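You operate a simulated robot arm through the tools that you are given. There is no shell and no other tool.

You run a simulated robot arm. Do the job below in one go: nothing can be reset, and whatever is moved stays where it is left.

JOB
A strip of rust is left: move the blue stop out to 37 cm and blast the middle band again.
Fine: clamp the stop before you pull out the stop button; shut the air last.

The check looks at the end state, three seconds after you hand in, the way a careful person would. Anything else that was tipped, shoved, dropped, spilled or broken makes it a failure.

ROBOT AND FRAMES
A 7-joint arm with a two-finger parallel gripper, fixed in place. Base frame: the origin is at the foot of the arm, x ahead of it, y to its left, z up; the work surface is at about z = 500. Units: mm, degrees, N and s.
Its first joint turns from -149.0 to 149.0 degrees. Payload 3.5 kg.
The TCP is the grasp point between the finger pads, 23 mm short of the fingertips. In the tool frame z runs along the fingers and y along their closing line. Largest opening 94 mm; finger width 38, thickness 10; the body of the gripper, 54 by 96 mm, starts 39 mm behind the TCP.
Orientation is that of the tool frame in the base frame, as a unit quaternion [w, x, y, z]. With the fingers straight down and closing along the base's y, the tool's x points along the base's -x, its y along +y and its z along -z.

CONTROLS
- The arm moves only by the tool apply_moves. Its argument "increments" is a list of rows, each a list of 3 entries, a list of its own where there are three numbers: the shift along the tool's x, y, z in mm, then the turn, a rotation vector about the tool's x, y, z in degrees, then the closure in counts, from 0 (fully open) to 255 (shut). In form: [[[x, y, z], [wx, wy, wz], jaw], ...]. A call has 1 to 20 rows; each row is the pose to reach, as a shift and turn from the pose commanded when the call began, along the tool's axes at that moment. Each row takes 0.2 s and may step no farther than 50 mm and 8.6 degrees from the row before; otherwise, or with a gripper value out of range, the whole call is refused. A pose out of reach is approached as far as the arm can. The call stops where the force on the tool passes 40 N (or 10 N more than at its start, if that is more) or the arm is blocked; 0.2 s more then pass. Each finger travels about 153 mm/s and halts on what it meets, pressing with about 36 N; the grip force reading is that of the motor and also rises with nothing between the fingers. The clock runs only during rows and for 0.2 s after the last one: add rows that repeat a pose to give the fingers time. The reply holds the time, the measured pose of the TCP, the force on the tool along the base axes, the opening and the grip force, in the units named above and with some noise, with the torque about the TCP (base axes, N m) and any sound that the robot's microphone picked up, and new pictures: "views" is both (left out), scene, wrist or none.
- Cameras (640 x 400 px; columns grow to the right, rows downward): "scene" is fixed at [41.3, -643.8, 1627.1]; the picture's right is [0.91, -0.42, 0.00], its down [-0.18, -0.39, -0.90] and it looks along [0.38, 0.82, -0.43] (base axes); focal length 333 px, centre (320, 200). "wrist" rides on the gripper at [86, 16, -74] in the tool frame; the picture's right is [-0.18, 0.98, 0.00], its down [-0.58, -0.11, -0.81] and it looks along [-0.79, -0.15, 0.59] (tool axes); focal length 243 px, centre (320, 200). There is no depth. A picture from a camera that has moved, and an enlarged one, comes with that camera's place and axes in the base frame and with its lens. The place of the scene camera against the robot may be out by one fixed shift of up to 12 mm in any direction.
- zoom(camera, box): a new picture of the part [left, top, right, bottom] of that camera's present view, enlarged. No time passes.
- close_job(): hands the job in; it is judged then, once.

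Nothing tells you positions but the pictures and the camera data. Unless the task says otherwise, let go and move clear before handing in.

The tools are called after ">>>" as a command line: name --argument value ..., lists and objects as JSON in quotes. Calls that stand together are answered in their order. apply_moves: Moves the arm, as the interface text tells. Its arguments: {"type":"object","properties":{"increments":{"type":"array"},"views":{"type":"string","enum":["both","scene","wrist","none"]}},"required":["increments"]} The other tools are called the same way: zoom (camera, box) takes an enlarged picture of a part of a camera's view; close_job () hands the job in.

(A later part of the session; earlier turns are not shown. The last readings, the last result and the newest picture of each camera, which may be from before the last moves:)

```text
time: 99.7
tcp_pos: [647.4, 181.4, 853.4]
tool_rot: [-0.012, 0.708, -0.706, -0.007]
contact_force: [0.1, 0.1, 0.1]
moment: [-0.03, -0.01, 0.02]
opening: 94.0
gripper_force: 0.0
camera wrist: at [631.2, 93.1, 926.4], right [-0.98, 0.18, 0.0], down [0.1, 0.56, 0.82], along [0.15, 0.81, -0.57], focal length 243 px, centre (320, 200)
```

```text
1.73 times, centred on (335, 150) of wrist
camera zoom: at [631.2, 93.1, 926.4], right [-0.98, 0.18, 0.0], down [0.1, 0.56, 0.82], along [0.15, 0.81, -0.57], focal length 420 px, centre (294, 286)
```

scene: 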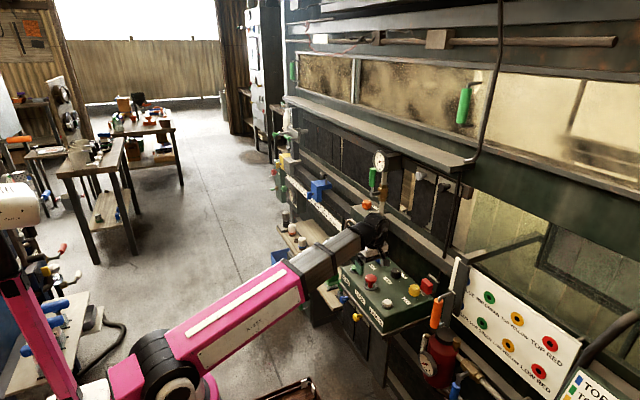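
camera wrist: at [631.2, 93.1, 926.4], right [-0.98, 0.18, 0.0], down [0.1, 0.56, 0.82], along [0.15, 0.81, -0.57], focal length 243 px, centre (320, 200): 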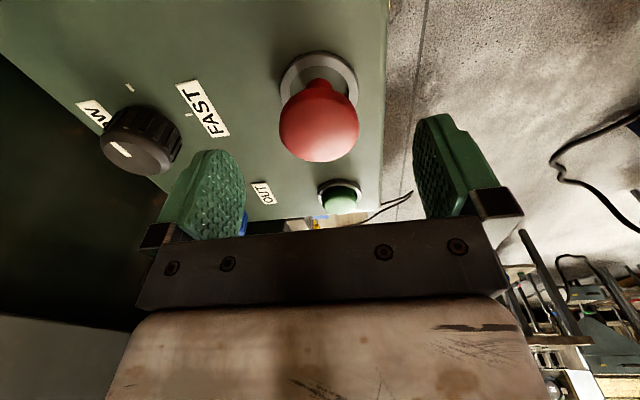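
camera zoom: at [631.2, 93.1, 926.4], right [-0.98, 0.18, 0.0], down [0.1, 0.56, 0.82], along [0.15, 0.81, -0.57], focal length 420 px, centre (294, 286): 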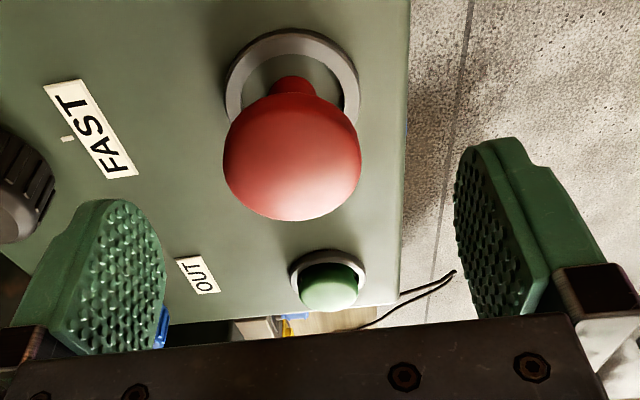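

Three views agree on a cap centre of (648, 182, 813), with the panel near z = 769. I'll descend to grip height (TCP z ≈ 811) and then close gently on the cap's rim.

>>> apply_moves --increments '[[[0, -0.5, 20], [0, 0, 0], 0], [[0, -0.5, 42], [0, 0, 0], 0], [[0, -0.5, 42], [0, 0, 0], 0]]' --views "wrist"

>>> zoom --camera "scene" --box '[345, 250, 405, 300]'

```text
time: 100.5
tcp_pos: [648.3, 181.8, 812.0]
tool_rot: [-0.01, 0.708, -0.706, -0.007]
contact_force: [0.5, -0.4, 0.4]
moment: [0.05, -0.01, 0.01]
opening: 94.1
gripper_force: 0.0
camera wrist: at [631.9, 94.4, 884.2], right [-0.98, 0.18, 0.0], down [0.1, 0.56, 0.82], along [0.15, 0.81, -0.57], focal length 243 px, centre (320, 200)
```

wrist: 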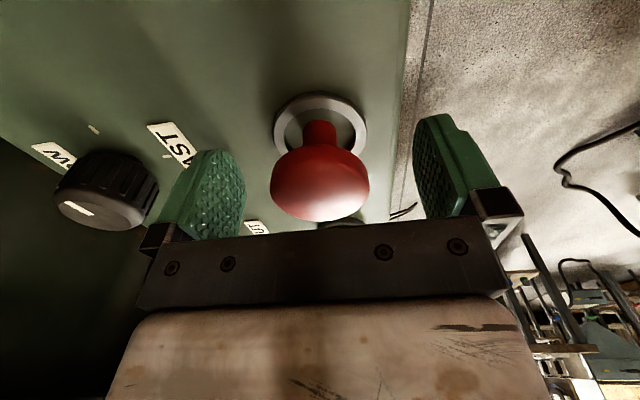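

```text
8.00 times, centred on (375, 275) of scene
camera zoom: at [41.3, -643.8, 1627.1], right [0.91, -0.42, 0.0], down [-0.18, -0.39, -0.9], along [0.38, 0.82, -0.43], focal length 2662 px, centre (-120, -400)
```

zoom: 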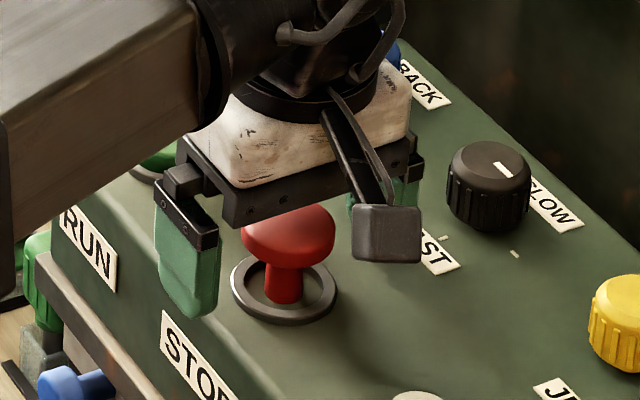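

The cap is centred between the pads. I'll close on it.

>>> apply_moves --increments '[[[0, 0, 0], [0, 0, 0], 180], [[0, 0, 0], [0, 0, 0], 180], [[0, 0, 0], [0, 0, 0], 180]]' --views "wrist"

```text
time: 101.3
tcp_pos: [647.4, 184.1, 811.3]
tool_rot: [-0.011, 0.709, -0.705, -0.006]
contact_force: [-3.0, 1.2, -0.1]
moment: [-0.01, 0.3, 0.01]
opening: 43.1
gripper_force: 45.1
camera wrist: at [631.7, 94.4, 884.3], right [-0.98, 0.18, 0.0], down [0.1, 0.56, 0.82], along [0.15, 0.81, -0.57], focal length 243 px, centre (320, 200)
```

wrist: 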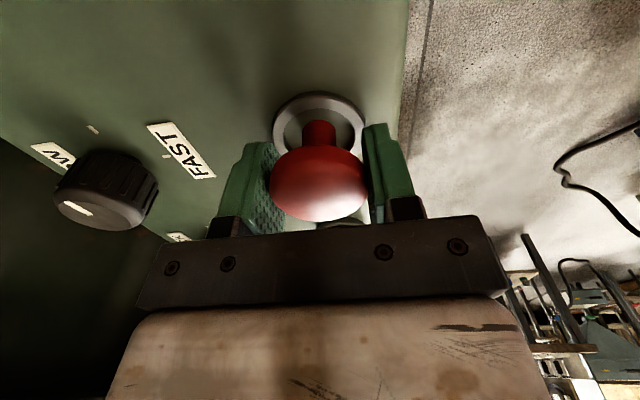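

Gripped (43 mm). The stop is clamped at 37 cm and the air is at 6 bar, so I'll now pull the button up in small steps.

>>> apply_moves --increments '[[[0, 0, -3], [0, 0, 0], 180], [[0, 0, -6], [0, 0, 0], 180], [[0, 0, -6], [0, 0, 0], 180]]' --views "none"

```text
time: 102.1
tcp_pos: [647.3, 182.3, 817.5]
tool_rot: [-0.011, 0.708, -0.706, -0.006]
contact_force: [-3.6, 3.2, 2.8]
moment: [-0.2, 0.29, -0.03]
opening: 43.3
gripper_force: 44.9
```

It rose 6 mm with almost no force. I'll look whether the button came with it or slipped.

>>> zoom --camera "scene" --box '[345, 250, 405, 300]'

>>> zoom --camera "wrist" --box '[200, 60, 440, 240]'

>>> zoom --camera "scene" --box '[265, 110, 345, 200]'

```text
8.00 times, centred on (375, 275) of scene
camera zoom: at [41.3, -643.8, 1627.1], right [0.91, -0.42, 0.0], down [-0.18, -0.39, -0.9], along [0.38, 0.82, -0.43], focal length 2662 px, centre (-120, -400)
```

zoom: 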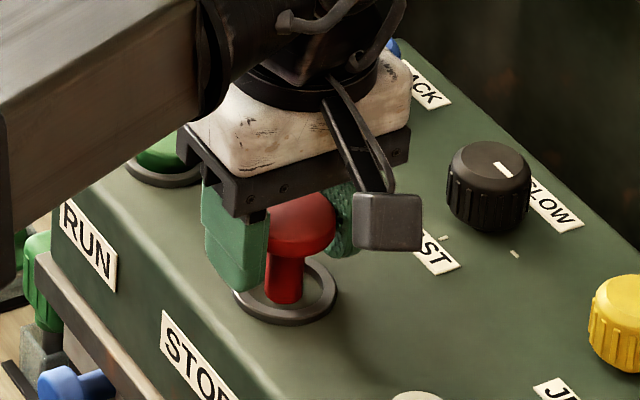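

```text
2.22 times, centred on (320, 150) of wrist
camera zoom: at [631.6, 94.3, 890.6], right [-0.98, 0.18, 0.0], down [0.1, 0.56, 0.82], along [0.15, 0.81, -0.57], focal length 539 px, centre (320, 311)
```

zoom: 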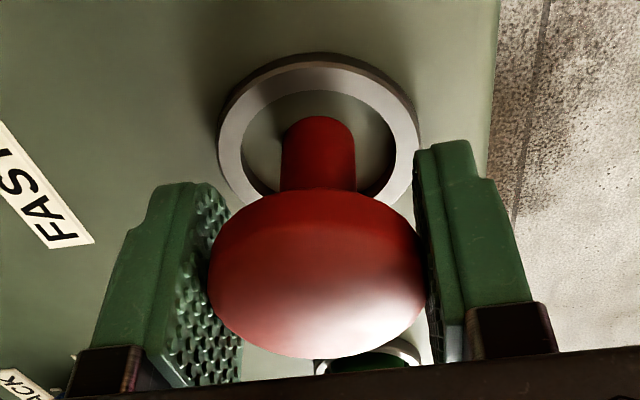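

```text
4.44 times, centred on (305, 155) of scene
camera zoom: at [41.3, -643.8, 1627.1], right [0.91, -0.42, 0.0], down [-0.18, -0.39, -0.9], along [0.38, 0.82, -0.43], focal length 1479 px, centre (387, 400)
```

zoom: 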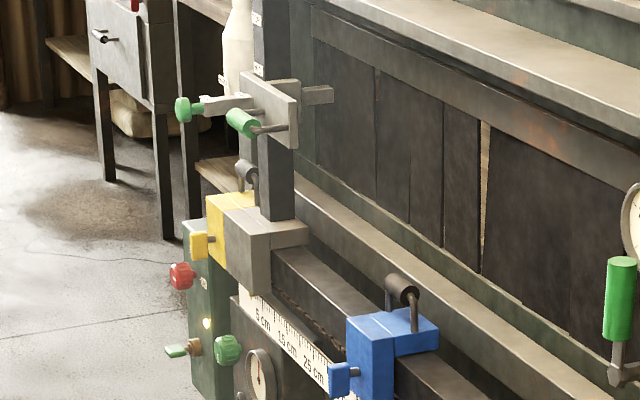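

The button came up with the grip (longer stem showing), so it had been pushed in. A pilot lamp on the left box appears lit as well. I'll continue pulling gently until it meets its end.

>>> apply_moves --increments '[[[0, 0, -2], [0, 0, 0], 180], [[0, 0, -4], [0, 0, 0], 180], [[0, 0, -6], [0, 0, 0], 180], [[0, 0, -6], [0, 0, 0], 180]]' --views "none"

>>> zoom --camera "scene" --box '[265, 110, 345, 200]'

>>> zoom --camera "scene" --box '[345, 250, 405, 300]'

```text
time: 103.1
tcp_pos: [647.9, 182.9, 823.2]
tool_rot: [-0.01, 0.708, -0.706, -0.007]
contact_force: [-5.6, 3.6, -34.0]
moment: [0.08, 0.09, -0.04]
opening: 42.9
gripper_force: 44.9
```

```text
4.44 times, centred on (305, 155) of scene
camera zoom: at [41.3, -643.8, 1627.1], right [0.91, -0.42, 0.0], down [-0.18, -0.39, -0.9], along [0.38, 0.82, -0.43], focal length 1479 px, centre (387, 400)
```

zoom: 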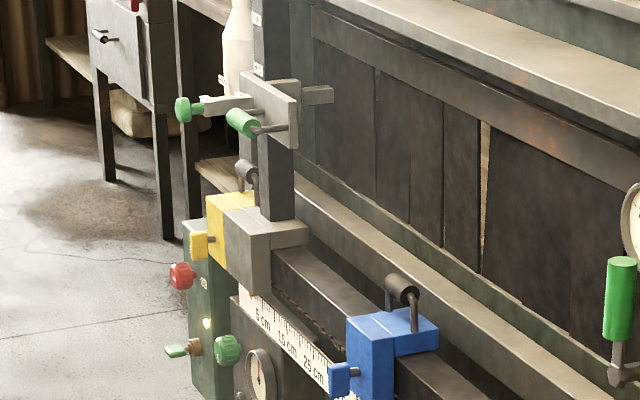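

```text
8.00 times, centred on (375, 275) of scene
camera zoom: at [41.3, -643.8, 1627.1], right [0.91, -0.42, 0.0], down [-0.18, -0.39, -0.9], along [0.38, 0.82, -0.43], focal length 2662 px, centre (-120, -400)
```

zoom: 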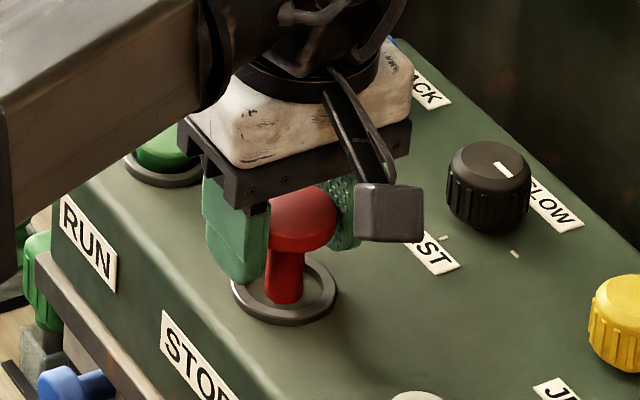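

It reached its end stop (34 N), about 11 mm out; the carriage has not moved, so RUN must be pressed. I'll ease off 2 mm, release, and see that the button stays out.

>>> apply_moves --increments '[[[0, 0, 2], [0, 0, 0], 180], [[0, 0, 2], [0, 0, 0], 60], [[0, 0, 2], [0, 0, 0], 0], [[0, 0, 2], [0, 0, 0], 0], [[0, 0, 2], [0, 0, 0], 0]]' --views "wrist"

>>> zoom --camera "scene" --box '[345, 250, 405, 300]'

```text
time: 104.3
tcp_pos: [647.6, 182.4, 821.5]
tool_rot: [-0.011, 0.709, -0.705, -0.005]
contact_force: [-0.6, -0.2, 0.1]
moment: [0.0, -0.01, 0.0]
opening: 94.1
gripper_force: 0.1
camera wrist: at [631.7, 94.1, 894.1], right [-0.98, 0.18, 0.0], down [0.1, 0.56, 0.82], along [0.15, 0.81, -0.57], focal length 243 px, centre (320, 200)
```

wrist: 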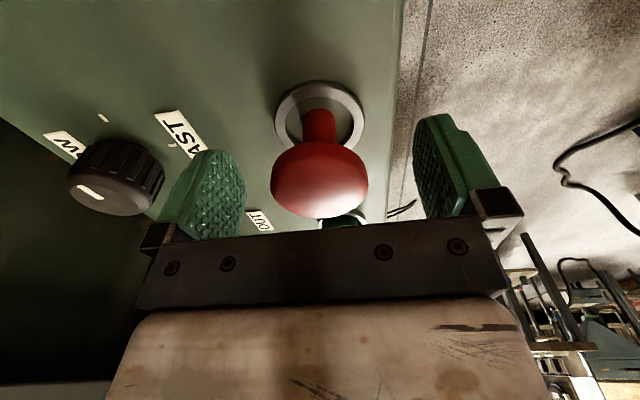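

```text
8.00 times, centred on (375, 275) of scene
camera zoom: at [41.3, -643.8, 1627.1], right [0.91, -0.42, 0.0], down [-0.18, -0.39, -0.9], along [0.38, 0.82, -0.43], focal length 2662 px, centre (-120, -400)
```

zoom: 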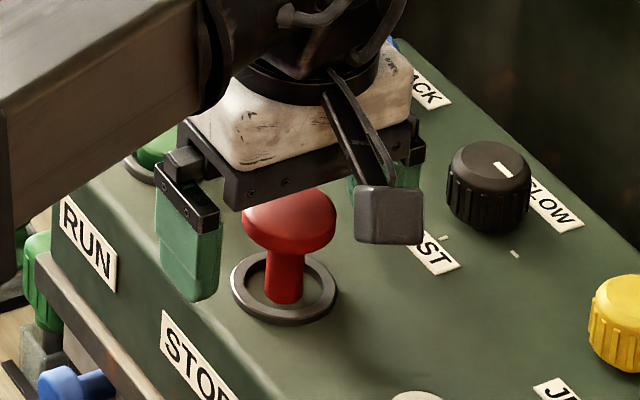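

The button stays out by itself. I'll lift clear, move over to RUN (about (647, 283, 795)), and close the fingers to press with the tips.

>>> apply_moves --increments '[[[0, 0, -35], [0, 0, 0], 0], [[0, 0, -70], [0, 0, 0], 0], [[-35, 0, -70], [0, 0, 0], 120], [[-70, 0, -70], [0, 0, 0], 255], [[-100, 0, -70], [0, 0, 0], 255], [[-100, 0, -70], [0, 0, 0], 255]]' --views "both"

>>> zoom --camera "scene" --box '[335, 230, 405, 290]'

```text
time: 105.7
tcp_pos: [647.2, 280.5, 895.0]
tool_rot: [-0.011, 0.708, -0.706, -0.006]
contact_force: [-0.1, 0.6, -0.2]
moment: [0.01, 0.02, 0.0]
opening: 0.1
gripper_force: 36.4
camera wrist: at [630.1, 192.7, 966.4], right [-0.98, 0.18, 0.0], down [0.1, 0.56, 0.82], along [0.15, 0.81, -0.57], focal length 243 px, centre (320, 200)
```

scene: 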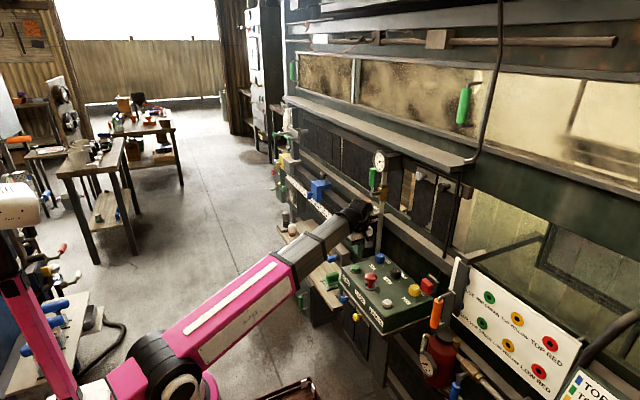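
wrist: 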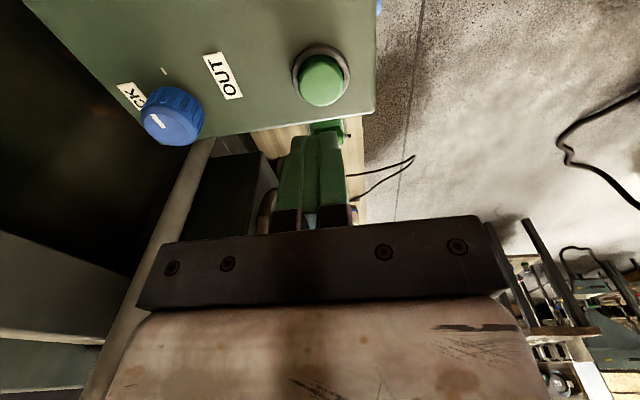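

```text
6.67 times, centred on (370, 260) of scene
camera zoom: at [41.3, -643.8, 1627.1], right [0.91, -0.42, 0.0], down [-0.18, -0.39, -0.9], along [0.38, 0.82, -0.43], focal length 2219 px, centre (-13, -200)
```

zoom: 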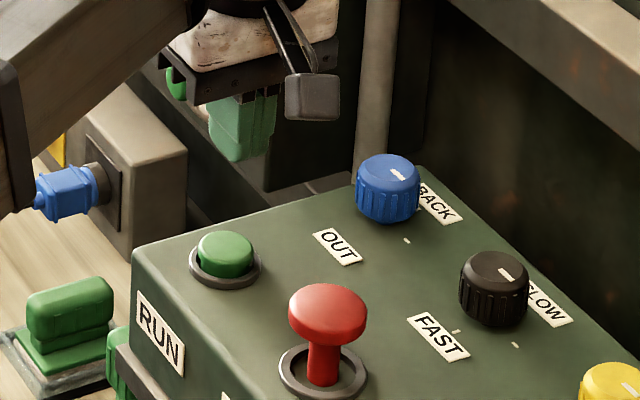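

The closed fingertips are nearly over RUN (about (648, 286, 793)). I'll shift 5.5 mm in +y and come down to about 20 mm above it.

>>> apply_moves --increments '[[[-5.5, 0, 25], [0, 0, 0], 255], [[-5.5, 0, 55], [0, 0, 0], 255], [[-5.5, 0, 55], [0, 0, 0], 255]]' --views "wrist"

>>> zoom --camera "scene" --box '[335, 240, 395, 290]'

>>> zoom --camera "wrist" --box '[220, 60, 440, 240]'

```text
time: 106.5
tcp_pos: [647.7, 286.9, 838.6]
tool_rot: [-0.011, 0.708, -0.706, -0.006]
contact_force: [-0.5, 0.6, -0.3]
moment: [0.04, -0.02, -0.02]
opening: 0.0
gripper_force: 35.9
camera wrist: at [631.5, 199.0, 911.4], right [-0.98, 0.18, 0.0], down [0.1, 0.56, 0.82], along [0.15, 0.81, -0.57], focal length 243 px, centre (320, 200)
```

wrist: 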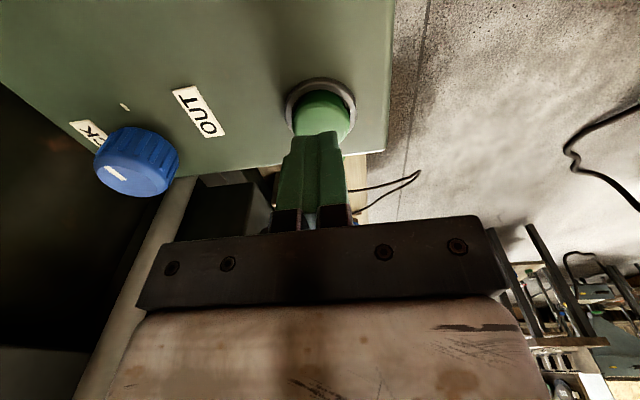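

```text
8.00 times, centred on (365, 265) of scene
camera zoom: at [41.3, -643.8, 1627.1], right [0.91, -0.42, 0.0], down [-0.18, -0.39, -0.9], along [0.38, 0.82, -0.43], focal length 2662 px, centre (-40, -320)
```

zoom: 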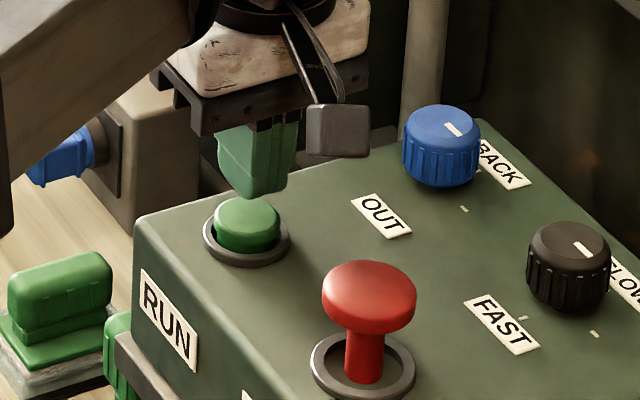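

```text
2.22 times, centred on (330, 150) of wrist
camera zoom: at [631.5, 199.0, 911.4], right [-0.98, 0.18, 0.0], down [0.1, 0.56, 0.82], along [0.15, 0.81, -0.57], focal length 539 px, centre (298, 311)
```

zoom: 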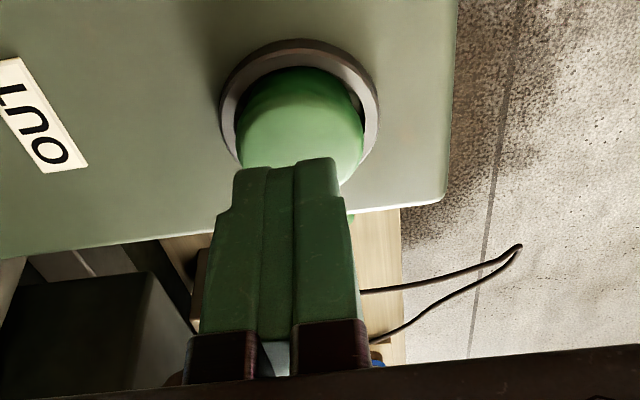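

The tips are right above RUN in both views. I'll descend to contact and press in small steps.

>>> apply_moves --increments '[[[0, 0, 10], [0, 0, 0], 255], [[0, 0, 16], [0, 0, 0], 255], [[0, 0, 19], [0, 0, 0], 255], [[0, 0, 22], [0, 0, 0], 255]]' --views "none"

```text
time: 107.5
tcp_pos: [648.4, 288.2, 817.0]
tool_rot: [-0.01, 0.708, -0.706, -0.006]
contact_force: [0.4, -0.3, 2.3]
moment: [-0.04, -0.03, -0.01]
opening: 0.1
gripper_force: 36.0
```

Just touching (2 N). I'll press a few millimetres more and look.

>>> apply_moves --increments '[[[0, 0, 2], [0, 0, 0], 255], [[0, 0, 4], [0, 0, 0], 255], [[0, 0, 6], [0, 0, 0], 255]]' --views "scene"

>>> zoom --camera "scene" --box '[265, 110, 345, 200]'

>>> zoom --camera "scene" --box '[335, 240, 395, 290]'

```text
time: 108.3
tcp_pos: [646.2, 287.5, 812.5]
tool_rot: [-0.012, 0.708, -0.706, -0.006]
contact_force: [0.1, -0.1, 40.3]
moment: [-0.6, 0.02, 0.01]
opening: 0.0
gripper_force: 36.2
```

scene: 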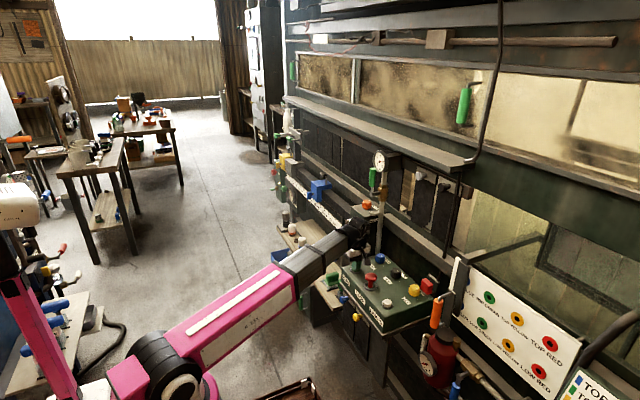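

```text
4.44 times, centred on (305, 155) of scene
camera zoom: at [41.3, -643.8, 1627.1], right [0.91, -0.42, 0.0], down [-0.18, -0.39, -0.9], along [0.38, 0.82, -0.43], focal length 1479 px, centre (387, 400)
```

zoom: 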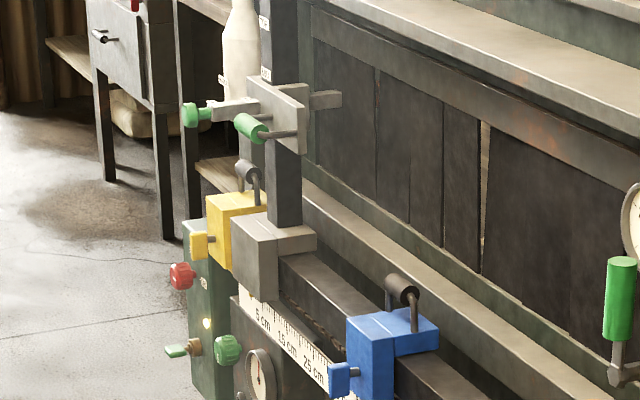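

```text
8.00 times, centred on (365, 265) of scene
camera zoom: at [41.3, -643.8, 1627.1], right [0.91, -0.42, 0.0], down [-0.18, -0.39, -0.9], along [0.38, 0.82, -0.43], focal length 2662 px, centre (-40, -320)
```

zoom: 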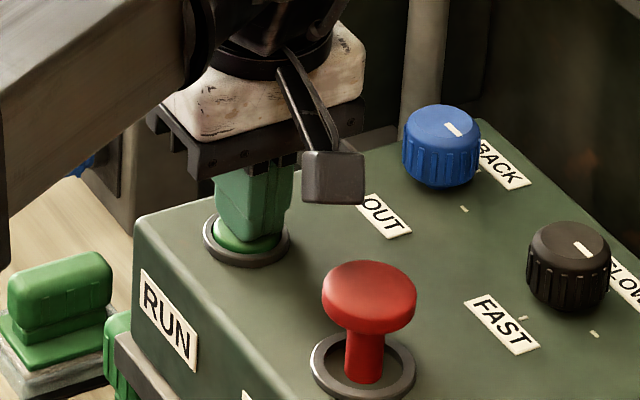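

The carriage has started moving out, away from the yellow stop, so OUT is confirmed. I'll lift off the button and see whether the run stays latched.

>>> apply_moves --increments '[[[0, 0, -12], [0, 0, 0], 255], [[0, 0, -40], [0, 0, 0], 255], [[0, 0, -60], [0, 0, 0], 255]]' --views "both"

>>> zoom --camera "scene" --box '[265, 110, 345, 200]'

>>> zoom --camera "scene" --box '[290, 40, 480, 160]'

```text
time: 109.1
tcp_pos: [647.5, 287.2, 871.9]
tool_rot: [-0.011, 0.708, -0.706, -0.006]
contact_force: [-0.2, 0.2, -1.0]
moment: [0.0, -0.01, -0.01]
opening: 0.0
gripper_force: 36.0
camera wrist: at [631.5, 198.0, 943.8], right [-0.98, 0.18, 0.0], down [0.1, 0.56, 0.82], along [0.15, 0.81, -0.57], focal length 243 px, centre (320, 200)
```

scene: 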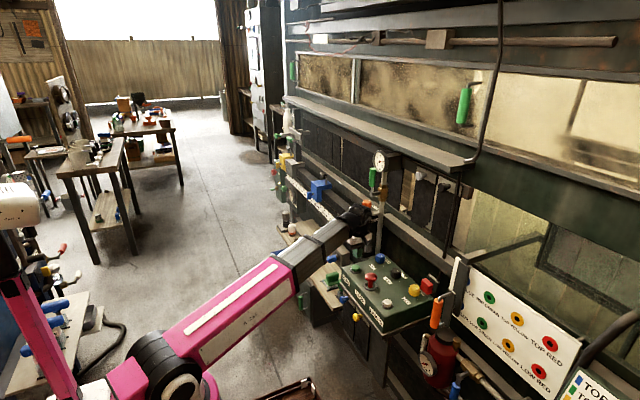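
wrist: 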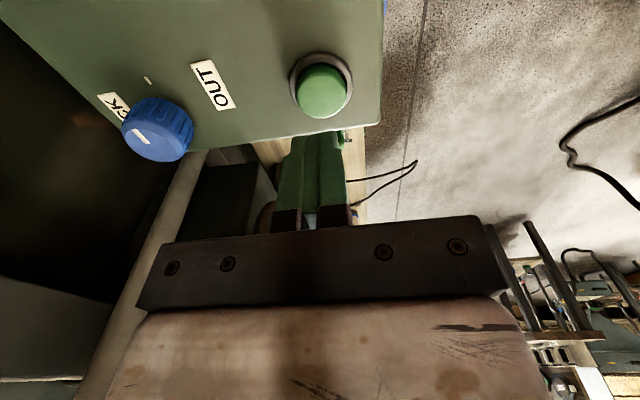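

```text
4.44 times, centred on (305, 155) of scene
camera zoom: at [41.3, -643.8, 1627.1], right [0.91, -0.42, 0.0], down [-0.18, -0.39, -0.9], along [0.38, 0.82, -0.43], focal length 1479 px, centre (387, 400)
```

zoom: 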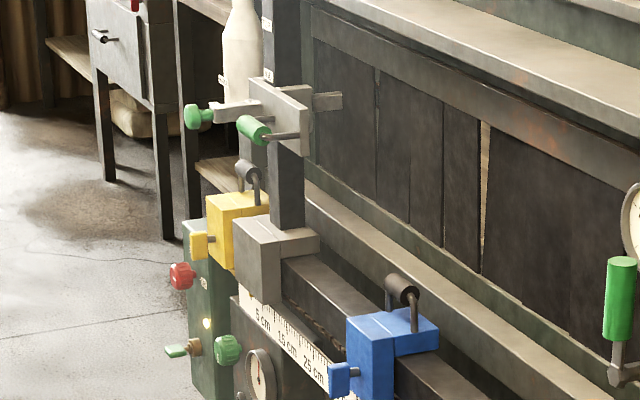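

```text
3.33 times, centred on (385, 100) of scene
camera zoom: at [41.3, -643.8, 1627.1], right [0.91, -0.42, 0.0], down [-0.18, -0.39, -0.9], along [0.38, 0.82, -0.43], focal length 1109 px, centre (103, 533)
```

zoom: 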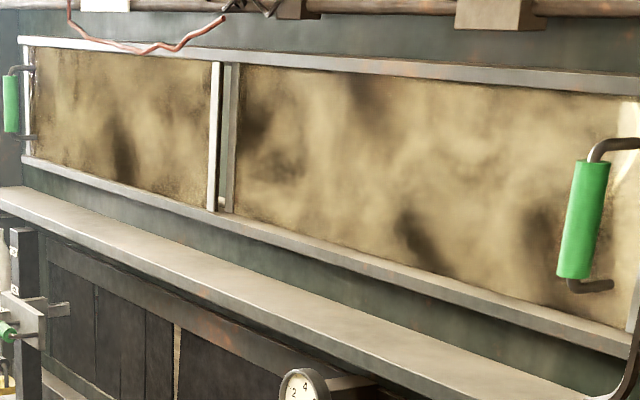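

The carriage keeps moving slowly on its own. I'll wait a few seconds with the arm still and check progress, gauge and any signs of the jet.

>>> apply_moves --increments '[[[0, 0, 0], [0, 0, 0], 255], [[0, 0, 0], [0, 0, 0], 255], [[0, 0, 0], [0, 0, 0], 255], [[0, 0, 0], [0, 0, 0], 255], [[0, 0, 0], [0, 0, 0], 255], [[0, 0, 0], [0, 0, 0], 255], [[0, 0, 0], [0, 0, 0], 255], [[0, 0, 0], [0, 0, 0], 255], [[0, 0, 0], [0, 0, 0], 255], [[0, 0, 0], [0, 0, 0], 255]]' --views "none"

>>> zoom --camera "scene" --box '[265, 110, 345, 200]'

>>> zoom --camera "scene" --box '[345, 145, 405, 200]'

```text
time: 111.3
tcp_pos: [647.9, 286.7, 871.2]
tool_rot: [-0.01, 0.708, -0.706, -0.006]
contact_force: [-1.3, 0.6, 0.8]
moment: [-0.02, -0.01, 0.03]
opening: 0.1
gripper_force: 36.3
```

```text
4.44 times, centred on (305, 155) of scene
camera zoom: at [41.3, -643.8, 1627.1], right [0.91, -0.42, 0.0], down [-0.18, -0.39, -0.9], along [0.38, 0.82, -0.43], focal length 1479 px, centre (387, 400)
```

zoom: 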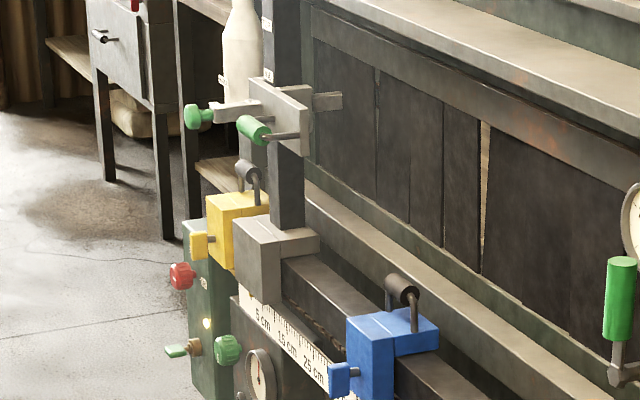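

```text
7.27 times, centred on (375, 172) of scene
camera zoom: at [41.3, -643.8, 1627.1], right [0.91, -0.42, 0.0], down [-0.18, -0.39, -0.9], along [0.38, 0.82, -0.43], focal length 2420 px, centre (-80, 400)
```

zoom: 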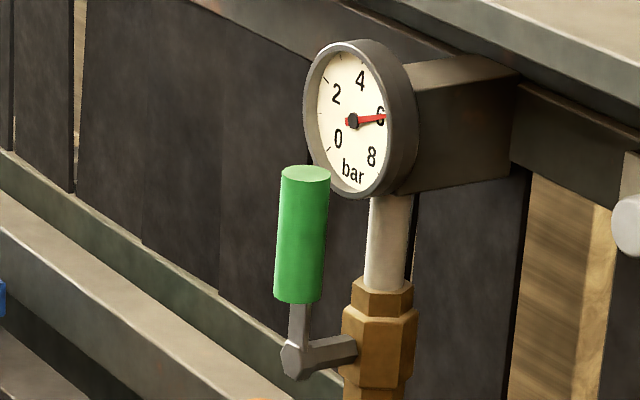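

It stopped as soon as I lifted off: RUN is a hold-to-run button. That also confirms the blue knob's −y tick is OUT (and, by the same marking, SLOW and JET). I'll press RUN again and hold it while watching the carriage.

>>> apply_moves --increments '[[[0, 0, 40], [0, 0, 0], 255], [[0, 0, 52], [0, 0, 0], 255], [[0, 0, 55], [0, 0, 0], 255], [[0, 0, 57], [0, 0, 0], 255], [[0, 0, 57.5], [0, 0, 0], 255], [[0, 0, 57.5], [0, 0, 0], 255]]' --views "none"

>>> zoom --camera "scene" --box '[265, 110, 345, 200]'

```text
time: 112.7
tcp_pos: [646.8, 288.9, 814.3]
tool_rot: [-0.011, 0.708, -0.706, -0.007]
contact_force: [1.1, -4.8, 11.1]
moment: [-0.25, 0.0, 0.0]
opening: 0.1
gripper_force: 36.2
```

```text
4.44 times, centred on (305, 155) of scene
camera zoom: at [41.3, -643.8, 1627.1], right [0.91, -0.42, 0.0], down [-0.18, -0.39, -0.9], along [0.38, 0.82, -0.43], focal length 1479 px, centre (387, 400)
```

zoom: 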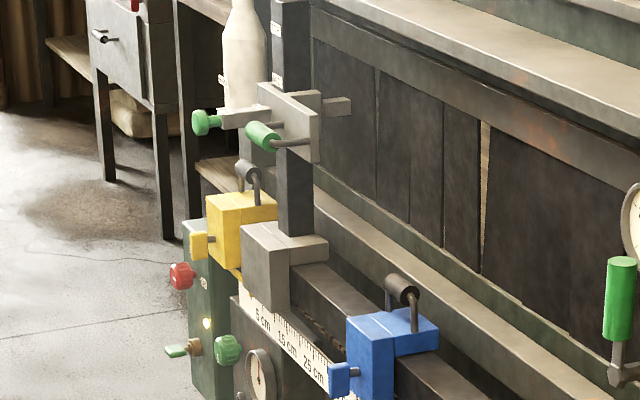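

At about 11 N the carriage runs. I'll hold still and keep watching in short spells.

>>> apply_moves --increments '[[[0, 0, 0.3], [0, 0, 0], 255], [[0, 0, 0.3], [0, 0, 0], 255], [[0, 0, 0.3], [0, 0, 0], 255], [[0, 0, 0.3], [0, 0, 0], 255], [[0, 0, 0.3], [0, 0, 0], 255], [[0, 0, 0.3], [0, 0, 0], 255], [[0, 0, 0.3], [0, 0, 0], 255], [[0, 0, 0.3], [0, 0, 0], 255]]' --views "none"

>>> zoom --camera "scene" --box '[265, 110, 345, 200]'

>>> zoom --camera "scene" --box '[345, 145, 405, 200]'

```text
time: 114.5
tcp_pos: [647.0, 288.4, 812.9]
tool_rot: [-0.012, 0.709, -0.705, -0.005]
contact_force: [4.4, -5.1, 21.6]
moment: [-0.4, -0.09, 0.04]
opening: 0.0
gripper_force: 36.6
```

```text
4.44 times, centred on (305, 155) of scene
camera zoom: at [41.3, -643.8, 1627.1], right [0.91, -0.42, 0.0], down [-0.18, -0.39, -0.9], along [0.38, 0.82, -0.43], focal length 1479 px, centre (387, 400)
```

zoom: 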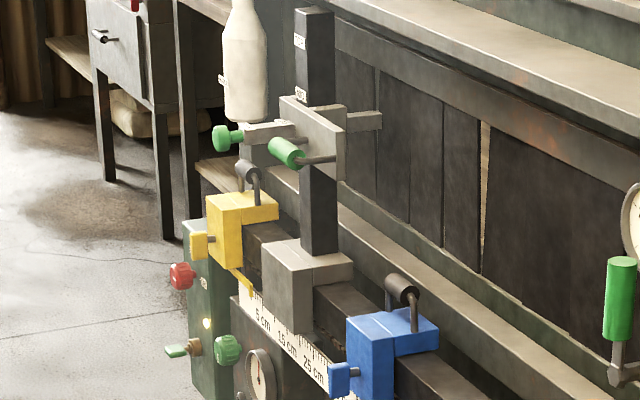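

```text
7.27 times, centred on (375, 172) of scene
camera zoom: at [41.3, -643.8, 1627.1], right [0.91, -0.42, 0.0], down [-0.18, -0.39, -0.9], along [0.38, 0.82, -0.43], focal length 2420 px, centre (-80, 400)
```

zoom: 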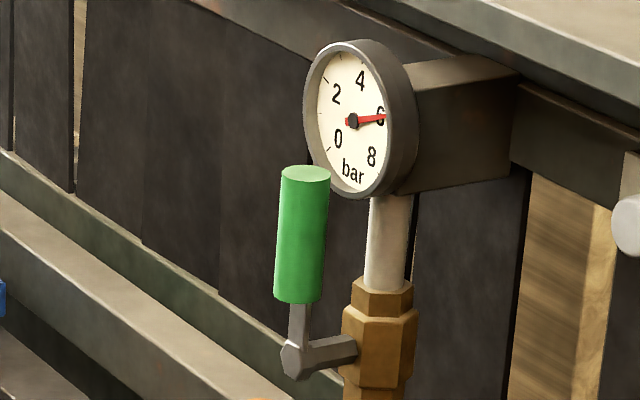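

The carriage is approaching the blue stop while the air holds 6 bar. I'll continue holding for short spells until it meets the stop.

>>> apply_moves --increments '[[[0, 0, 0], [0, 0, 0], 255], [[0, 0, 0], [0, 0, 0], 255], [[0, 0, 0], [0, 0, 0], 255], [[0, 0, 0], [0, 0, 0], 255], [[0, 0, 0], [0, 0, 0], 255], [[0, 0, 0], [0, 0, 0], 255]]' --views "none"

>>> zoom --camera "scene" --box '[265, 120, 345, 210]'

```text
time: 115.9
tcp_pos: [647.6, 288.3, 813.8]
tool_rot: [-0.011, 0.708, -0.706, -0.006]
contact_force: [5.5, -4.0, 21.6]
moment: [-0.39, -0.12, 0.12]
opening: 0.0
gripper_force: 35.9
```

```text
4.44 times, centred on (305, 165) of scene
camera zoom: at [41.3, -643.8, 1627.1], right [0.91, -0.42, 0.0], down [-0.18, -0.39, -0.9], along [0.38, 0.82, -0.43], focal length 1479 px, centre (387, 356)
```

zoom: 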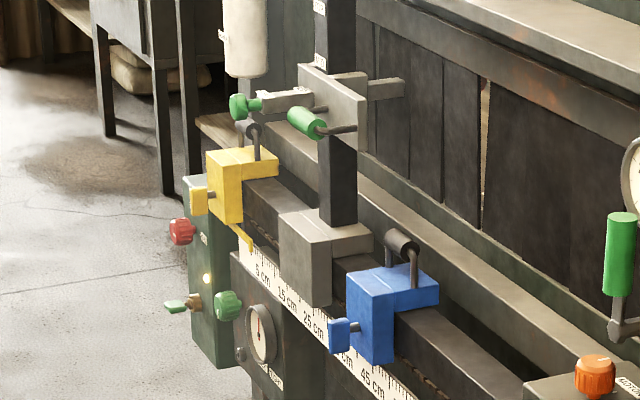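

About 50 mm of gap remains. I'll keep holding.

>>> apply_moves --increments '[[[0, 0, 0], [0, 0, 0], 255], [[0, 0, 0], [0, 0, 0], 255], [[0, 0, 0], [0, 0, 0], 255], [[0, 0, 0], [0, 0, 0], 255], [[0, 0, 0], [0, 0, 0], 255]]' --views "none"

>>> zoom --camera "scene" --box '[275, 150, 345, 210]'

```text
time: 117.1
tcp_pos: [648.5, 287.9, 814.5]
tool_rot: [-0.011, 0.708, -0.706, -0.006]
contact_force: [4.3, -4.0, 22.4]
moment: [-0.39, -0.12, 0.1]
opening: 0.0
gripper_force: 36.0
```

```text
6.67 times, centred on (310, 180) of scene
camera zoom: at [41.3, -643.8, 1627.1], right [0.91, -0.42, 0.0], down [-0.18, -0.39, -0.9], along [0.38, 0.82, -0.43], focal length 2219 px, centre (387, 333)
```

zoom: 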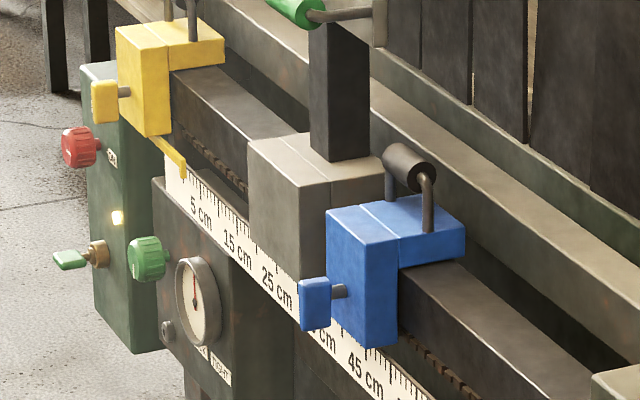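

It's at or almost at the blue stop. I'll hold just a moment longer and compare.

>>> apply_moves --increments '[[[0, 0, 0], [0, 0, 0], 255], [[0, 0, 0], [0, 0, 0], 255]]' --views "none"

>>> zoom --camera "scene" --box '[275, 150, 345, 210]'

```text
time: 117.7
tcp_pos: [647.2, 287.9, 814.0]
tool_rot: [-0.011, 0.708, -0.706, -0.006]
contact_force: [5.9, -3.3, 22.4]
moment: [-0.37, -0.1, 0.06]
opening: 0.0
gripper_force: 36.7
```

```text
6.67 times, centred on (310, 180) of scene
camera zoom: at [41.3, -643.8, 1627.1], right [0.91, -0.42, 0.0], down [-0.18, -0.39, -0.9], along [0.38, 0.82, -0.43], focal length 2219 px, centre (387, 333)
```

zoom: 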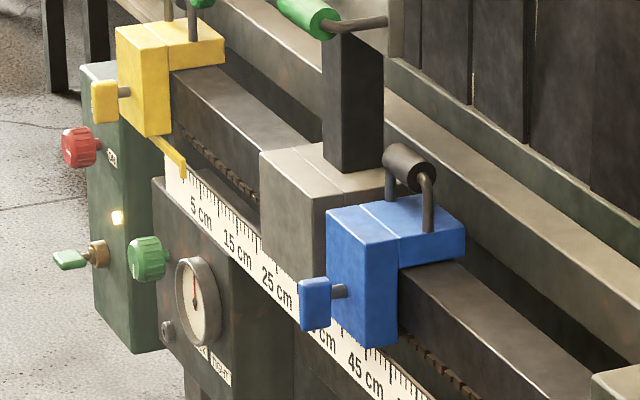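

Still moving; the stop itself hasn't shifted. I'll hold a little longer.

>>> apply_moves --increments '[[[0, 0, 0], [0, 0, 0], 255], [[0, 0, 0], [0, 0, 0], 255]]' --views "none"

>>> zoom --camera "scene" --box '[275, 150, 345, 210]'

```text
time: 118.3
tcp_pos: [646.8, 287.7, 813.2]
tool_rot: [-0.011, 0.708, -0.706, -0.007]
contact_force: [4.8, -1.8, 22.0]
moment: [-0.34, -0.08, 0.11]
opening: 0.1
gripper_force: 36.1
```

```text
6.67 times, centred on (310, 180) of scene
camera zoom: at [41.3, -643.8, 1627.1], right [0.91, -0.42, 0.0], down [-0.18, -0.39, -0.9], along [0.38, 0.82, -0.43], focal length 2219 px, centre (387, 333)
```

zoom: 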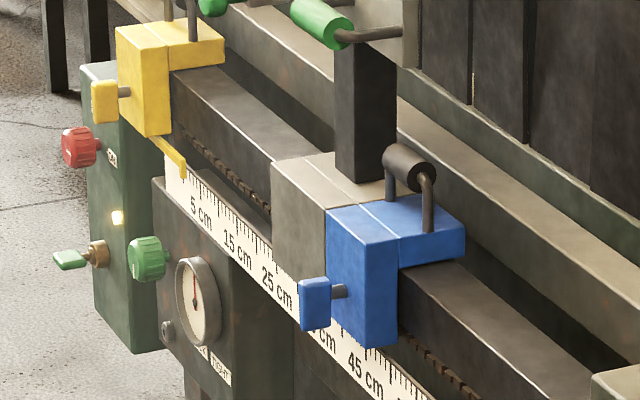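

The carriage now looks up against the stop. One more brief hold to see whether it has come to rest.

>>> apply_moves --increments '[[[0, 0, 0], [0, 0, 0], 255], [[0, 0, 0], [0, 0, 0], 255]]' --views "none"

>>> zoom --camera "scene" --box '[275, 150, 345, 210]'

```text
time: 118.9
tcp_pos: [647.0, 289.0, 812.7]
tool_rot: [-0.011, 0.708, -0.706, -0.006]
contact_force: [4.4, -2.1, 22.5]
moment: [-0.34, -0.07, 0.1]
opening: 0.2
gripper_force: 36.6
```

```text
6.67 times, centred on (310, 180) of scene
camera zoom: at [41.3, -643.8, 1627.1], right [0.91, -0.42, 0.0], down [-0.18, -0.39, -0.9], along [0.38, 0.82, -0.43], focal length 2219 px, centre (387, 333)
```

zoom: 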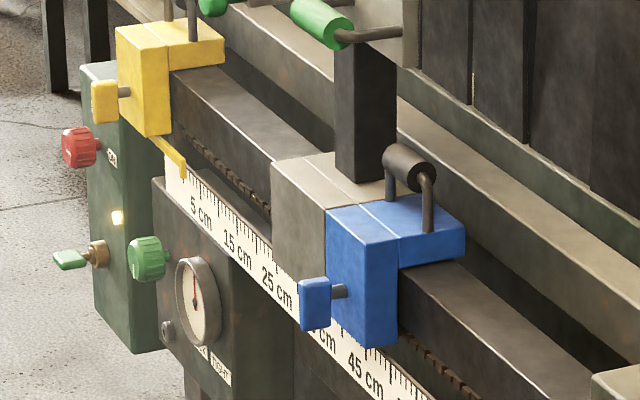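

The carriage has come to rest against the clamped stop, which held its place. I'll lift off RUN and go to read the status sign to see what the pass did.

>>> apply_moves --increments '[[[0, 0, -30], [0, 0, 0], 255], [[0, 0, -75], [0, 0, 0], 255], [[0, 0, -122], [0, 0, 0], 200], [[0, 0, -170], [0, 0, 0], 100], [[0, 0, -218], [0, 0, 0], 0], [[0, 0, -265], [0, 0, 0], 0], [[0, 0, -277], [0, 0, 0], 0]]' --views "scene"

>>> zoom --camera "scene" --box '[280, 90, 400, 200]'

```text
time: 120.5
tcp_pos: [645.7, 281.6, 1091.2]
tool_rot: [-0.01, 0.709, -0.705, -0.007]
contact_force: [-0.3, 0.0, 0.3]
moment: [0.0, 0.0, 0.02]
opening: 94.0
gripper_force: 0.1
```

scene: 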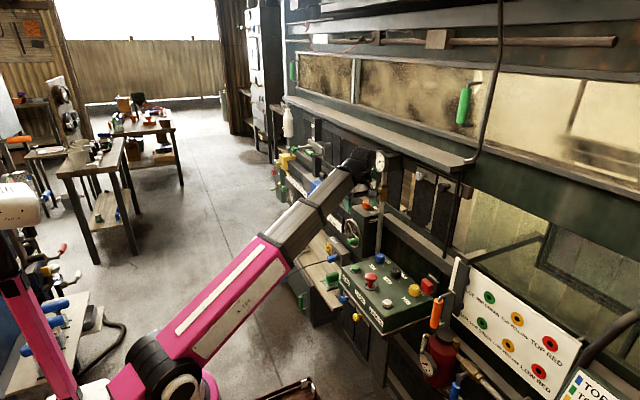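

```text
3.64 times, centred on (340, 145) of scene
camera zoom: at [41.3, -643.8, 1627.1], right [0.91, -0.42, 0.0], down [-0.18, -0.39, -0.9], along [0.38, 0.82, -0.43], focal length 1210 px, centre (247, 400)
```

zoom: 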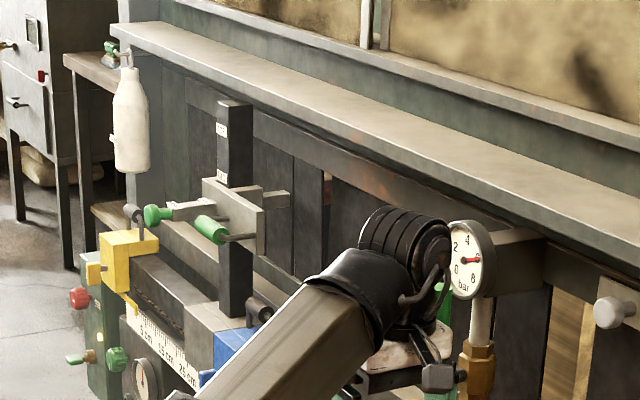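

Now I'll go round the arc to the −y end, turning the tool so the camera can read the status sign.

>>> apply_moves --increments '[[[19.6, -19.3, 0], [0, 0, 4.7], 0], [[60.6, -34.3, 0], [0, 0, 9.5], 0], [[102.6, -46.3, 0], [0, 0, 14.2], 0], [[145.6, -56.3, 0], [0, 0, 19], 0], [[188.6, -63.3, 0], [0, 0, 23.7], 0], [[231.6, -67.3, 0], [0, 0, 28.4], 0], [[275.6, -69.3, 0], [0, 0, 33.2], 0], [[318.6, -68.3, 0], [0, 0, 37.9], 0], [[362.6, -64.3, 0], [0, 0, 42.7], 0], [[405.6, -58.3, 0], [0, 0, 47.4], 0], [[448.6, -49.3, 0], [0, 0, 52.1], 0], [[490.6, -38.3, 0], [0, 0, 56.9], 0], [[531.6, -24.3, 0], [0, 0, 61.6], 0], [[572.6, -7.3, 0], [0, 0, 66.4], 0], [[611.6, 11.7, 0], [0, 0, 71.1], 0], [[649.6, 32.7, 0], [0, 0, 75.8], 0], [[686.6, 56.7, 0], [0, 0, 80.6], 0], [[721.6, 82.7, 20], [0, 0, 85.3], 0], [[752.6, 101.7, 40], [0, 0, 90], 0]]' --views "wrist"

>>> zoom --camera "wrist" --box '[200, 70, 400, 240]'

```text
time: 124.5
tcp_pos: [546.1, -469.2, 1030.5]
tool_rot: [0.003, -0.001, 1.0, 0.012]
contact_force: [-0.5, -0.5, 0.6]
moment: [-0.02, -0.04, 0.02]
opening: 93.8
gripper_force: 0.1
camera wrist: at [459.7, -455.4, 1105.7], right [0.18, 0.98, 0.03], down [0.58, -0.13, 0.81], along [0.8, -0.13, -0.59], focal length 243 px, centre (320, 200)
```

wrist: 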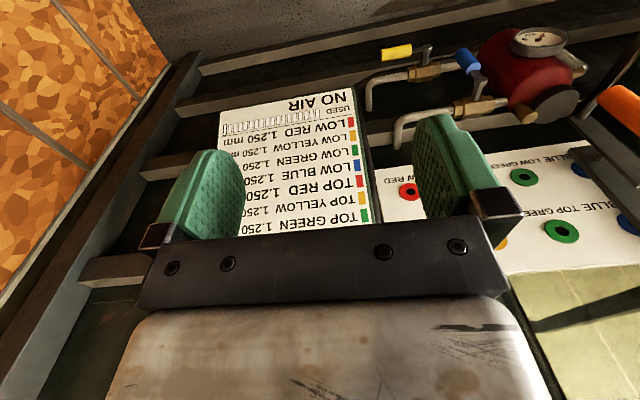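

```text
2.35 times, centred on (300, 155) of wrist
camera zoom: at [459.7, -455.4, 1105.7], right [0.18, 0.98, 0.03], down [0.58, -0.13, 0.81], along [0.8, -0.13, -0.59], focal length 571 px, centre (367, 306)
```

zoom: 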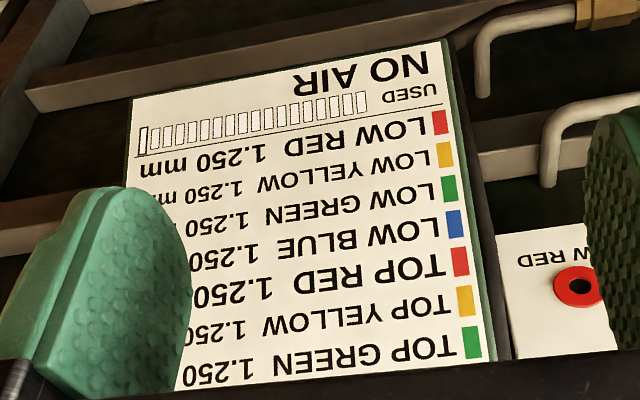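

The sign is unchanged ("NO AIR"), so it belongs to the separate red-pot station and isn't part of this job. I need another check that the jet worked, so I'll look at slits and windows around the nozzle.

>>> zoom --camera "scene" --box '[285, 110, 365, 190]'

>>> zoom --camera "scene" --box '[330, 120, 400, 180]'

>>> zoom --camera "scene" --box '[380, 150, 480, 240]'

>>> zoom --camera "scene" --box '[290, 45, 490, 145]'

>>> zoom --camera "scene" --box '[440, 70, 640, 190]'

```text
5.00 times, centred on (325, 150) of scene
camera zoom: at [41.3, -643.8, 1627.1], right [0.91, -0.42, 0.0], down [-0.18, -0.39, -0.9], along [0.38, 0.82, -0.43], focal length 1664 px, centre (295, 450)
```

zoom: 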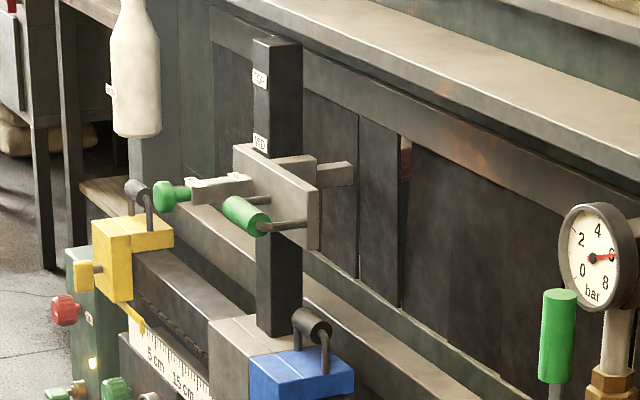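

```text
6.67 times, centred on (365, 150) of scene
camera zoom: at [41.3, -643.8, 1627.1], right [0.91, -0.42, 0.0], down [-0.18, -0.39, -0.9], along [0.38, 0.82, -0.43], focal length 2219 px, centre (20, 533)
```

zoom: 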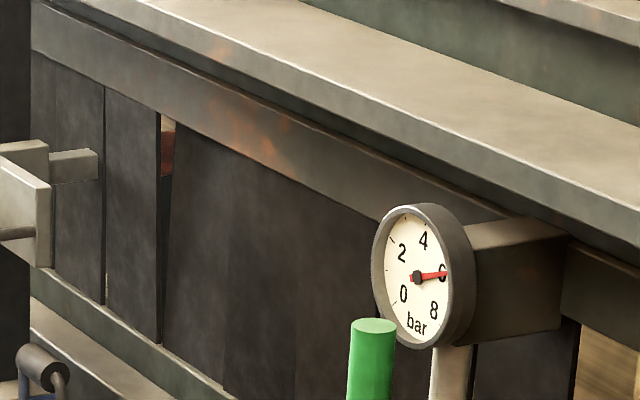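

```text
4.44 times, centred on (430, 195) of scene
camera zoom: at [41.3, -643.8, 1627.1], right [0.91, -0.42, 0.0], down [-0.18, -0.39, -0.9], along [0.38, 0.82, -0.43], focal length 1479 px, centre (-169, 222)
```

zoom: 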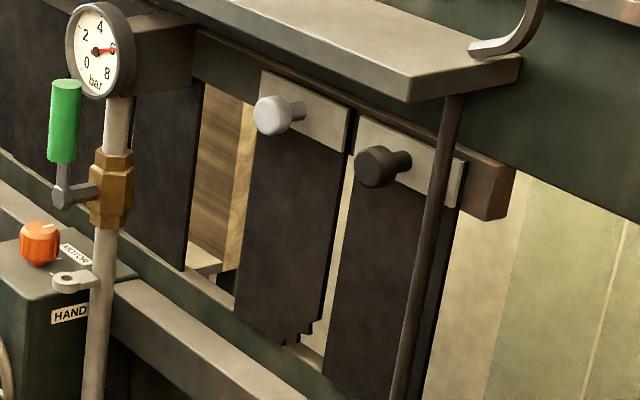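

```text
3.20 times, centred on (390, 95) of scene
camera zoom: at [41.3, -643.8, 1627.1], right [0.91, -0.42, 0.0], down [-0.18, -0.39, -0.9], along [0.38, 0.82, -0.43], focal length 1065 px, centre (96, 536)
```

zoom: 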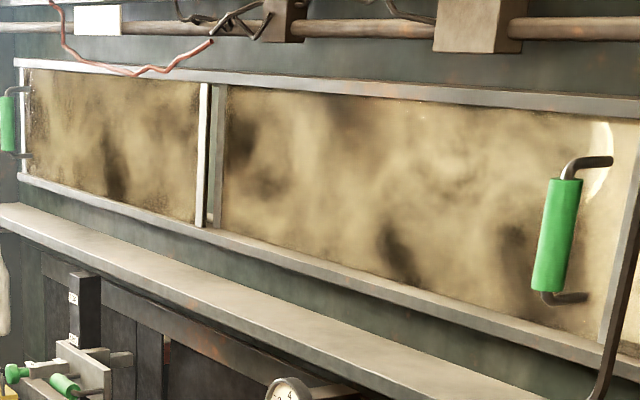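

```text
3.20 times, centred on (540, 130) of scene
camera zoom: at [41.3, -643.8, 1627.1], right [0.91, -0.42, 0.0], down [-0.18, -0.39, -0.9], along [0.38, 0.82, -0.43], focal length 1065 px, centre (-384, 424)
```

zoom: 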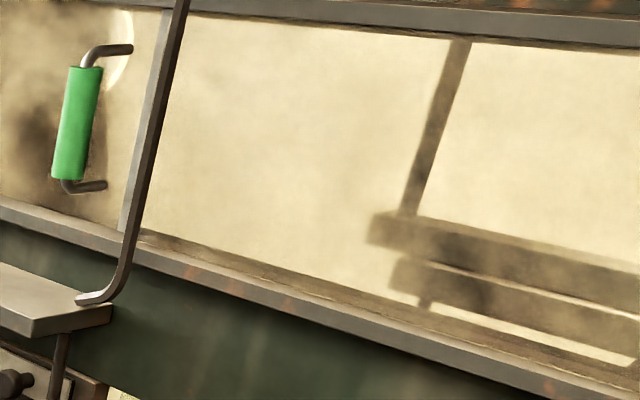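

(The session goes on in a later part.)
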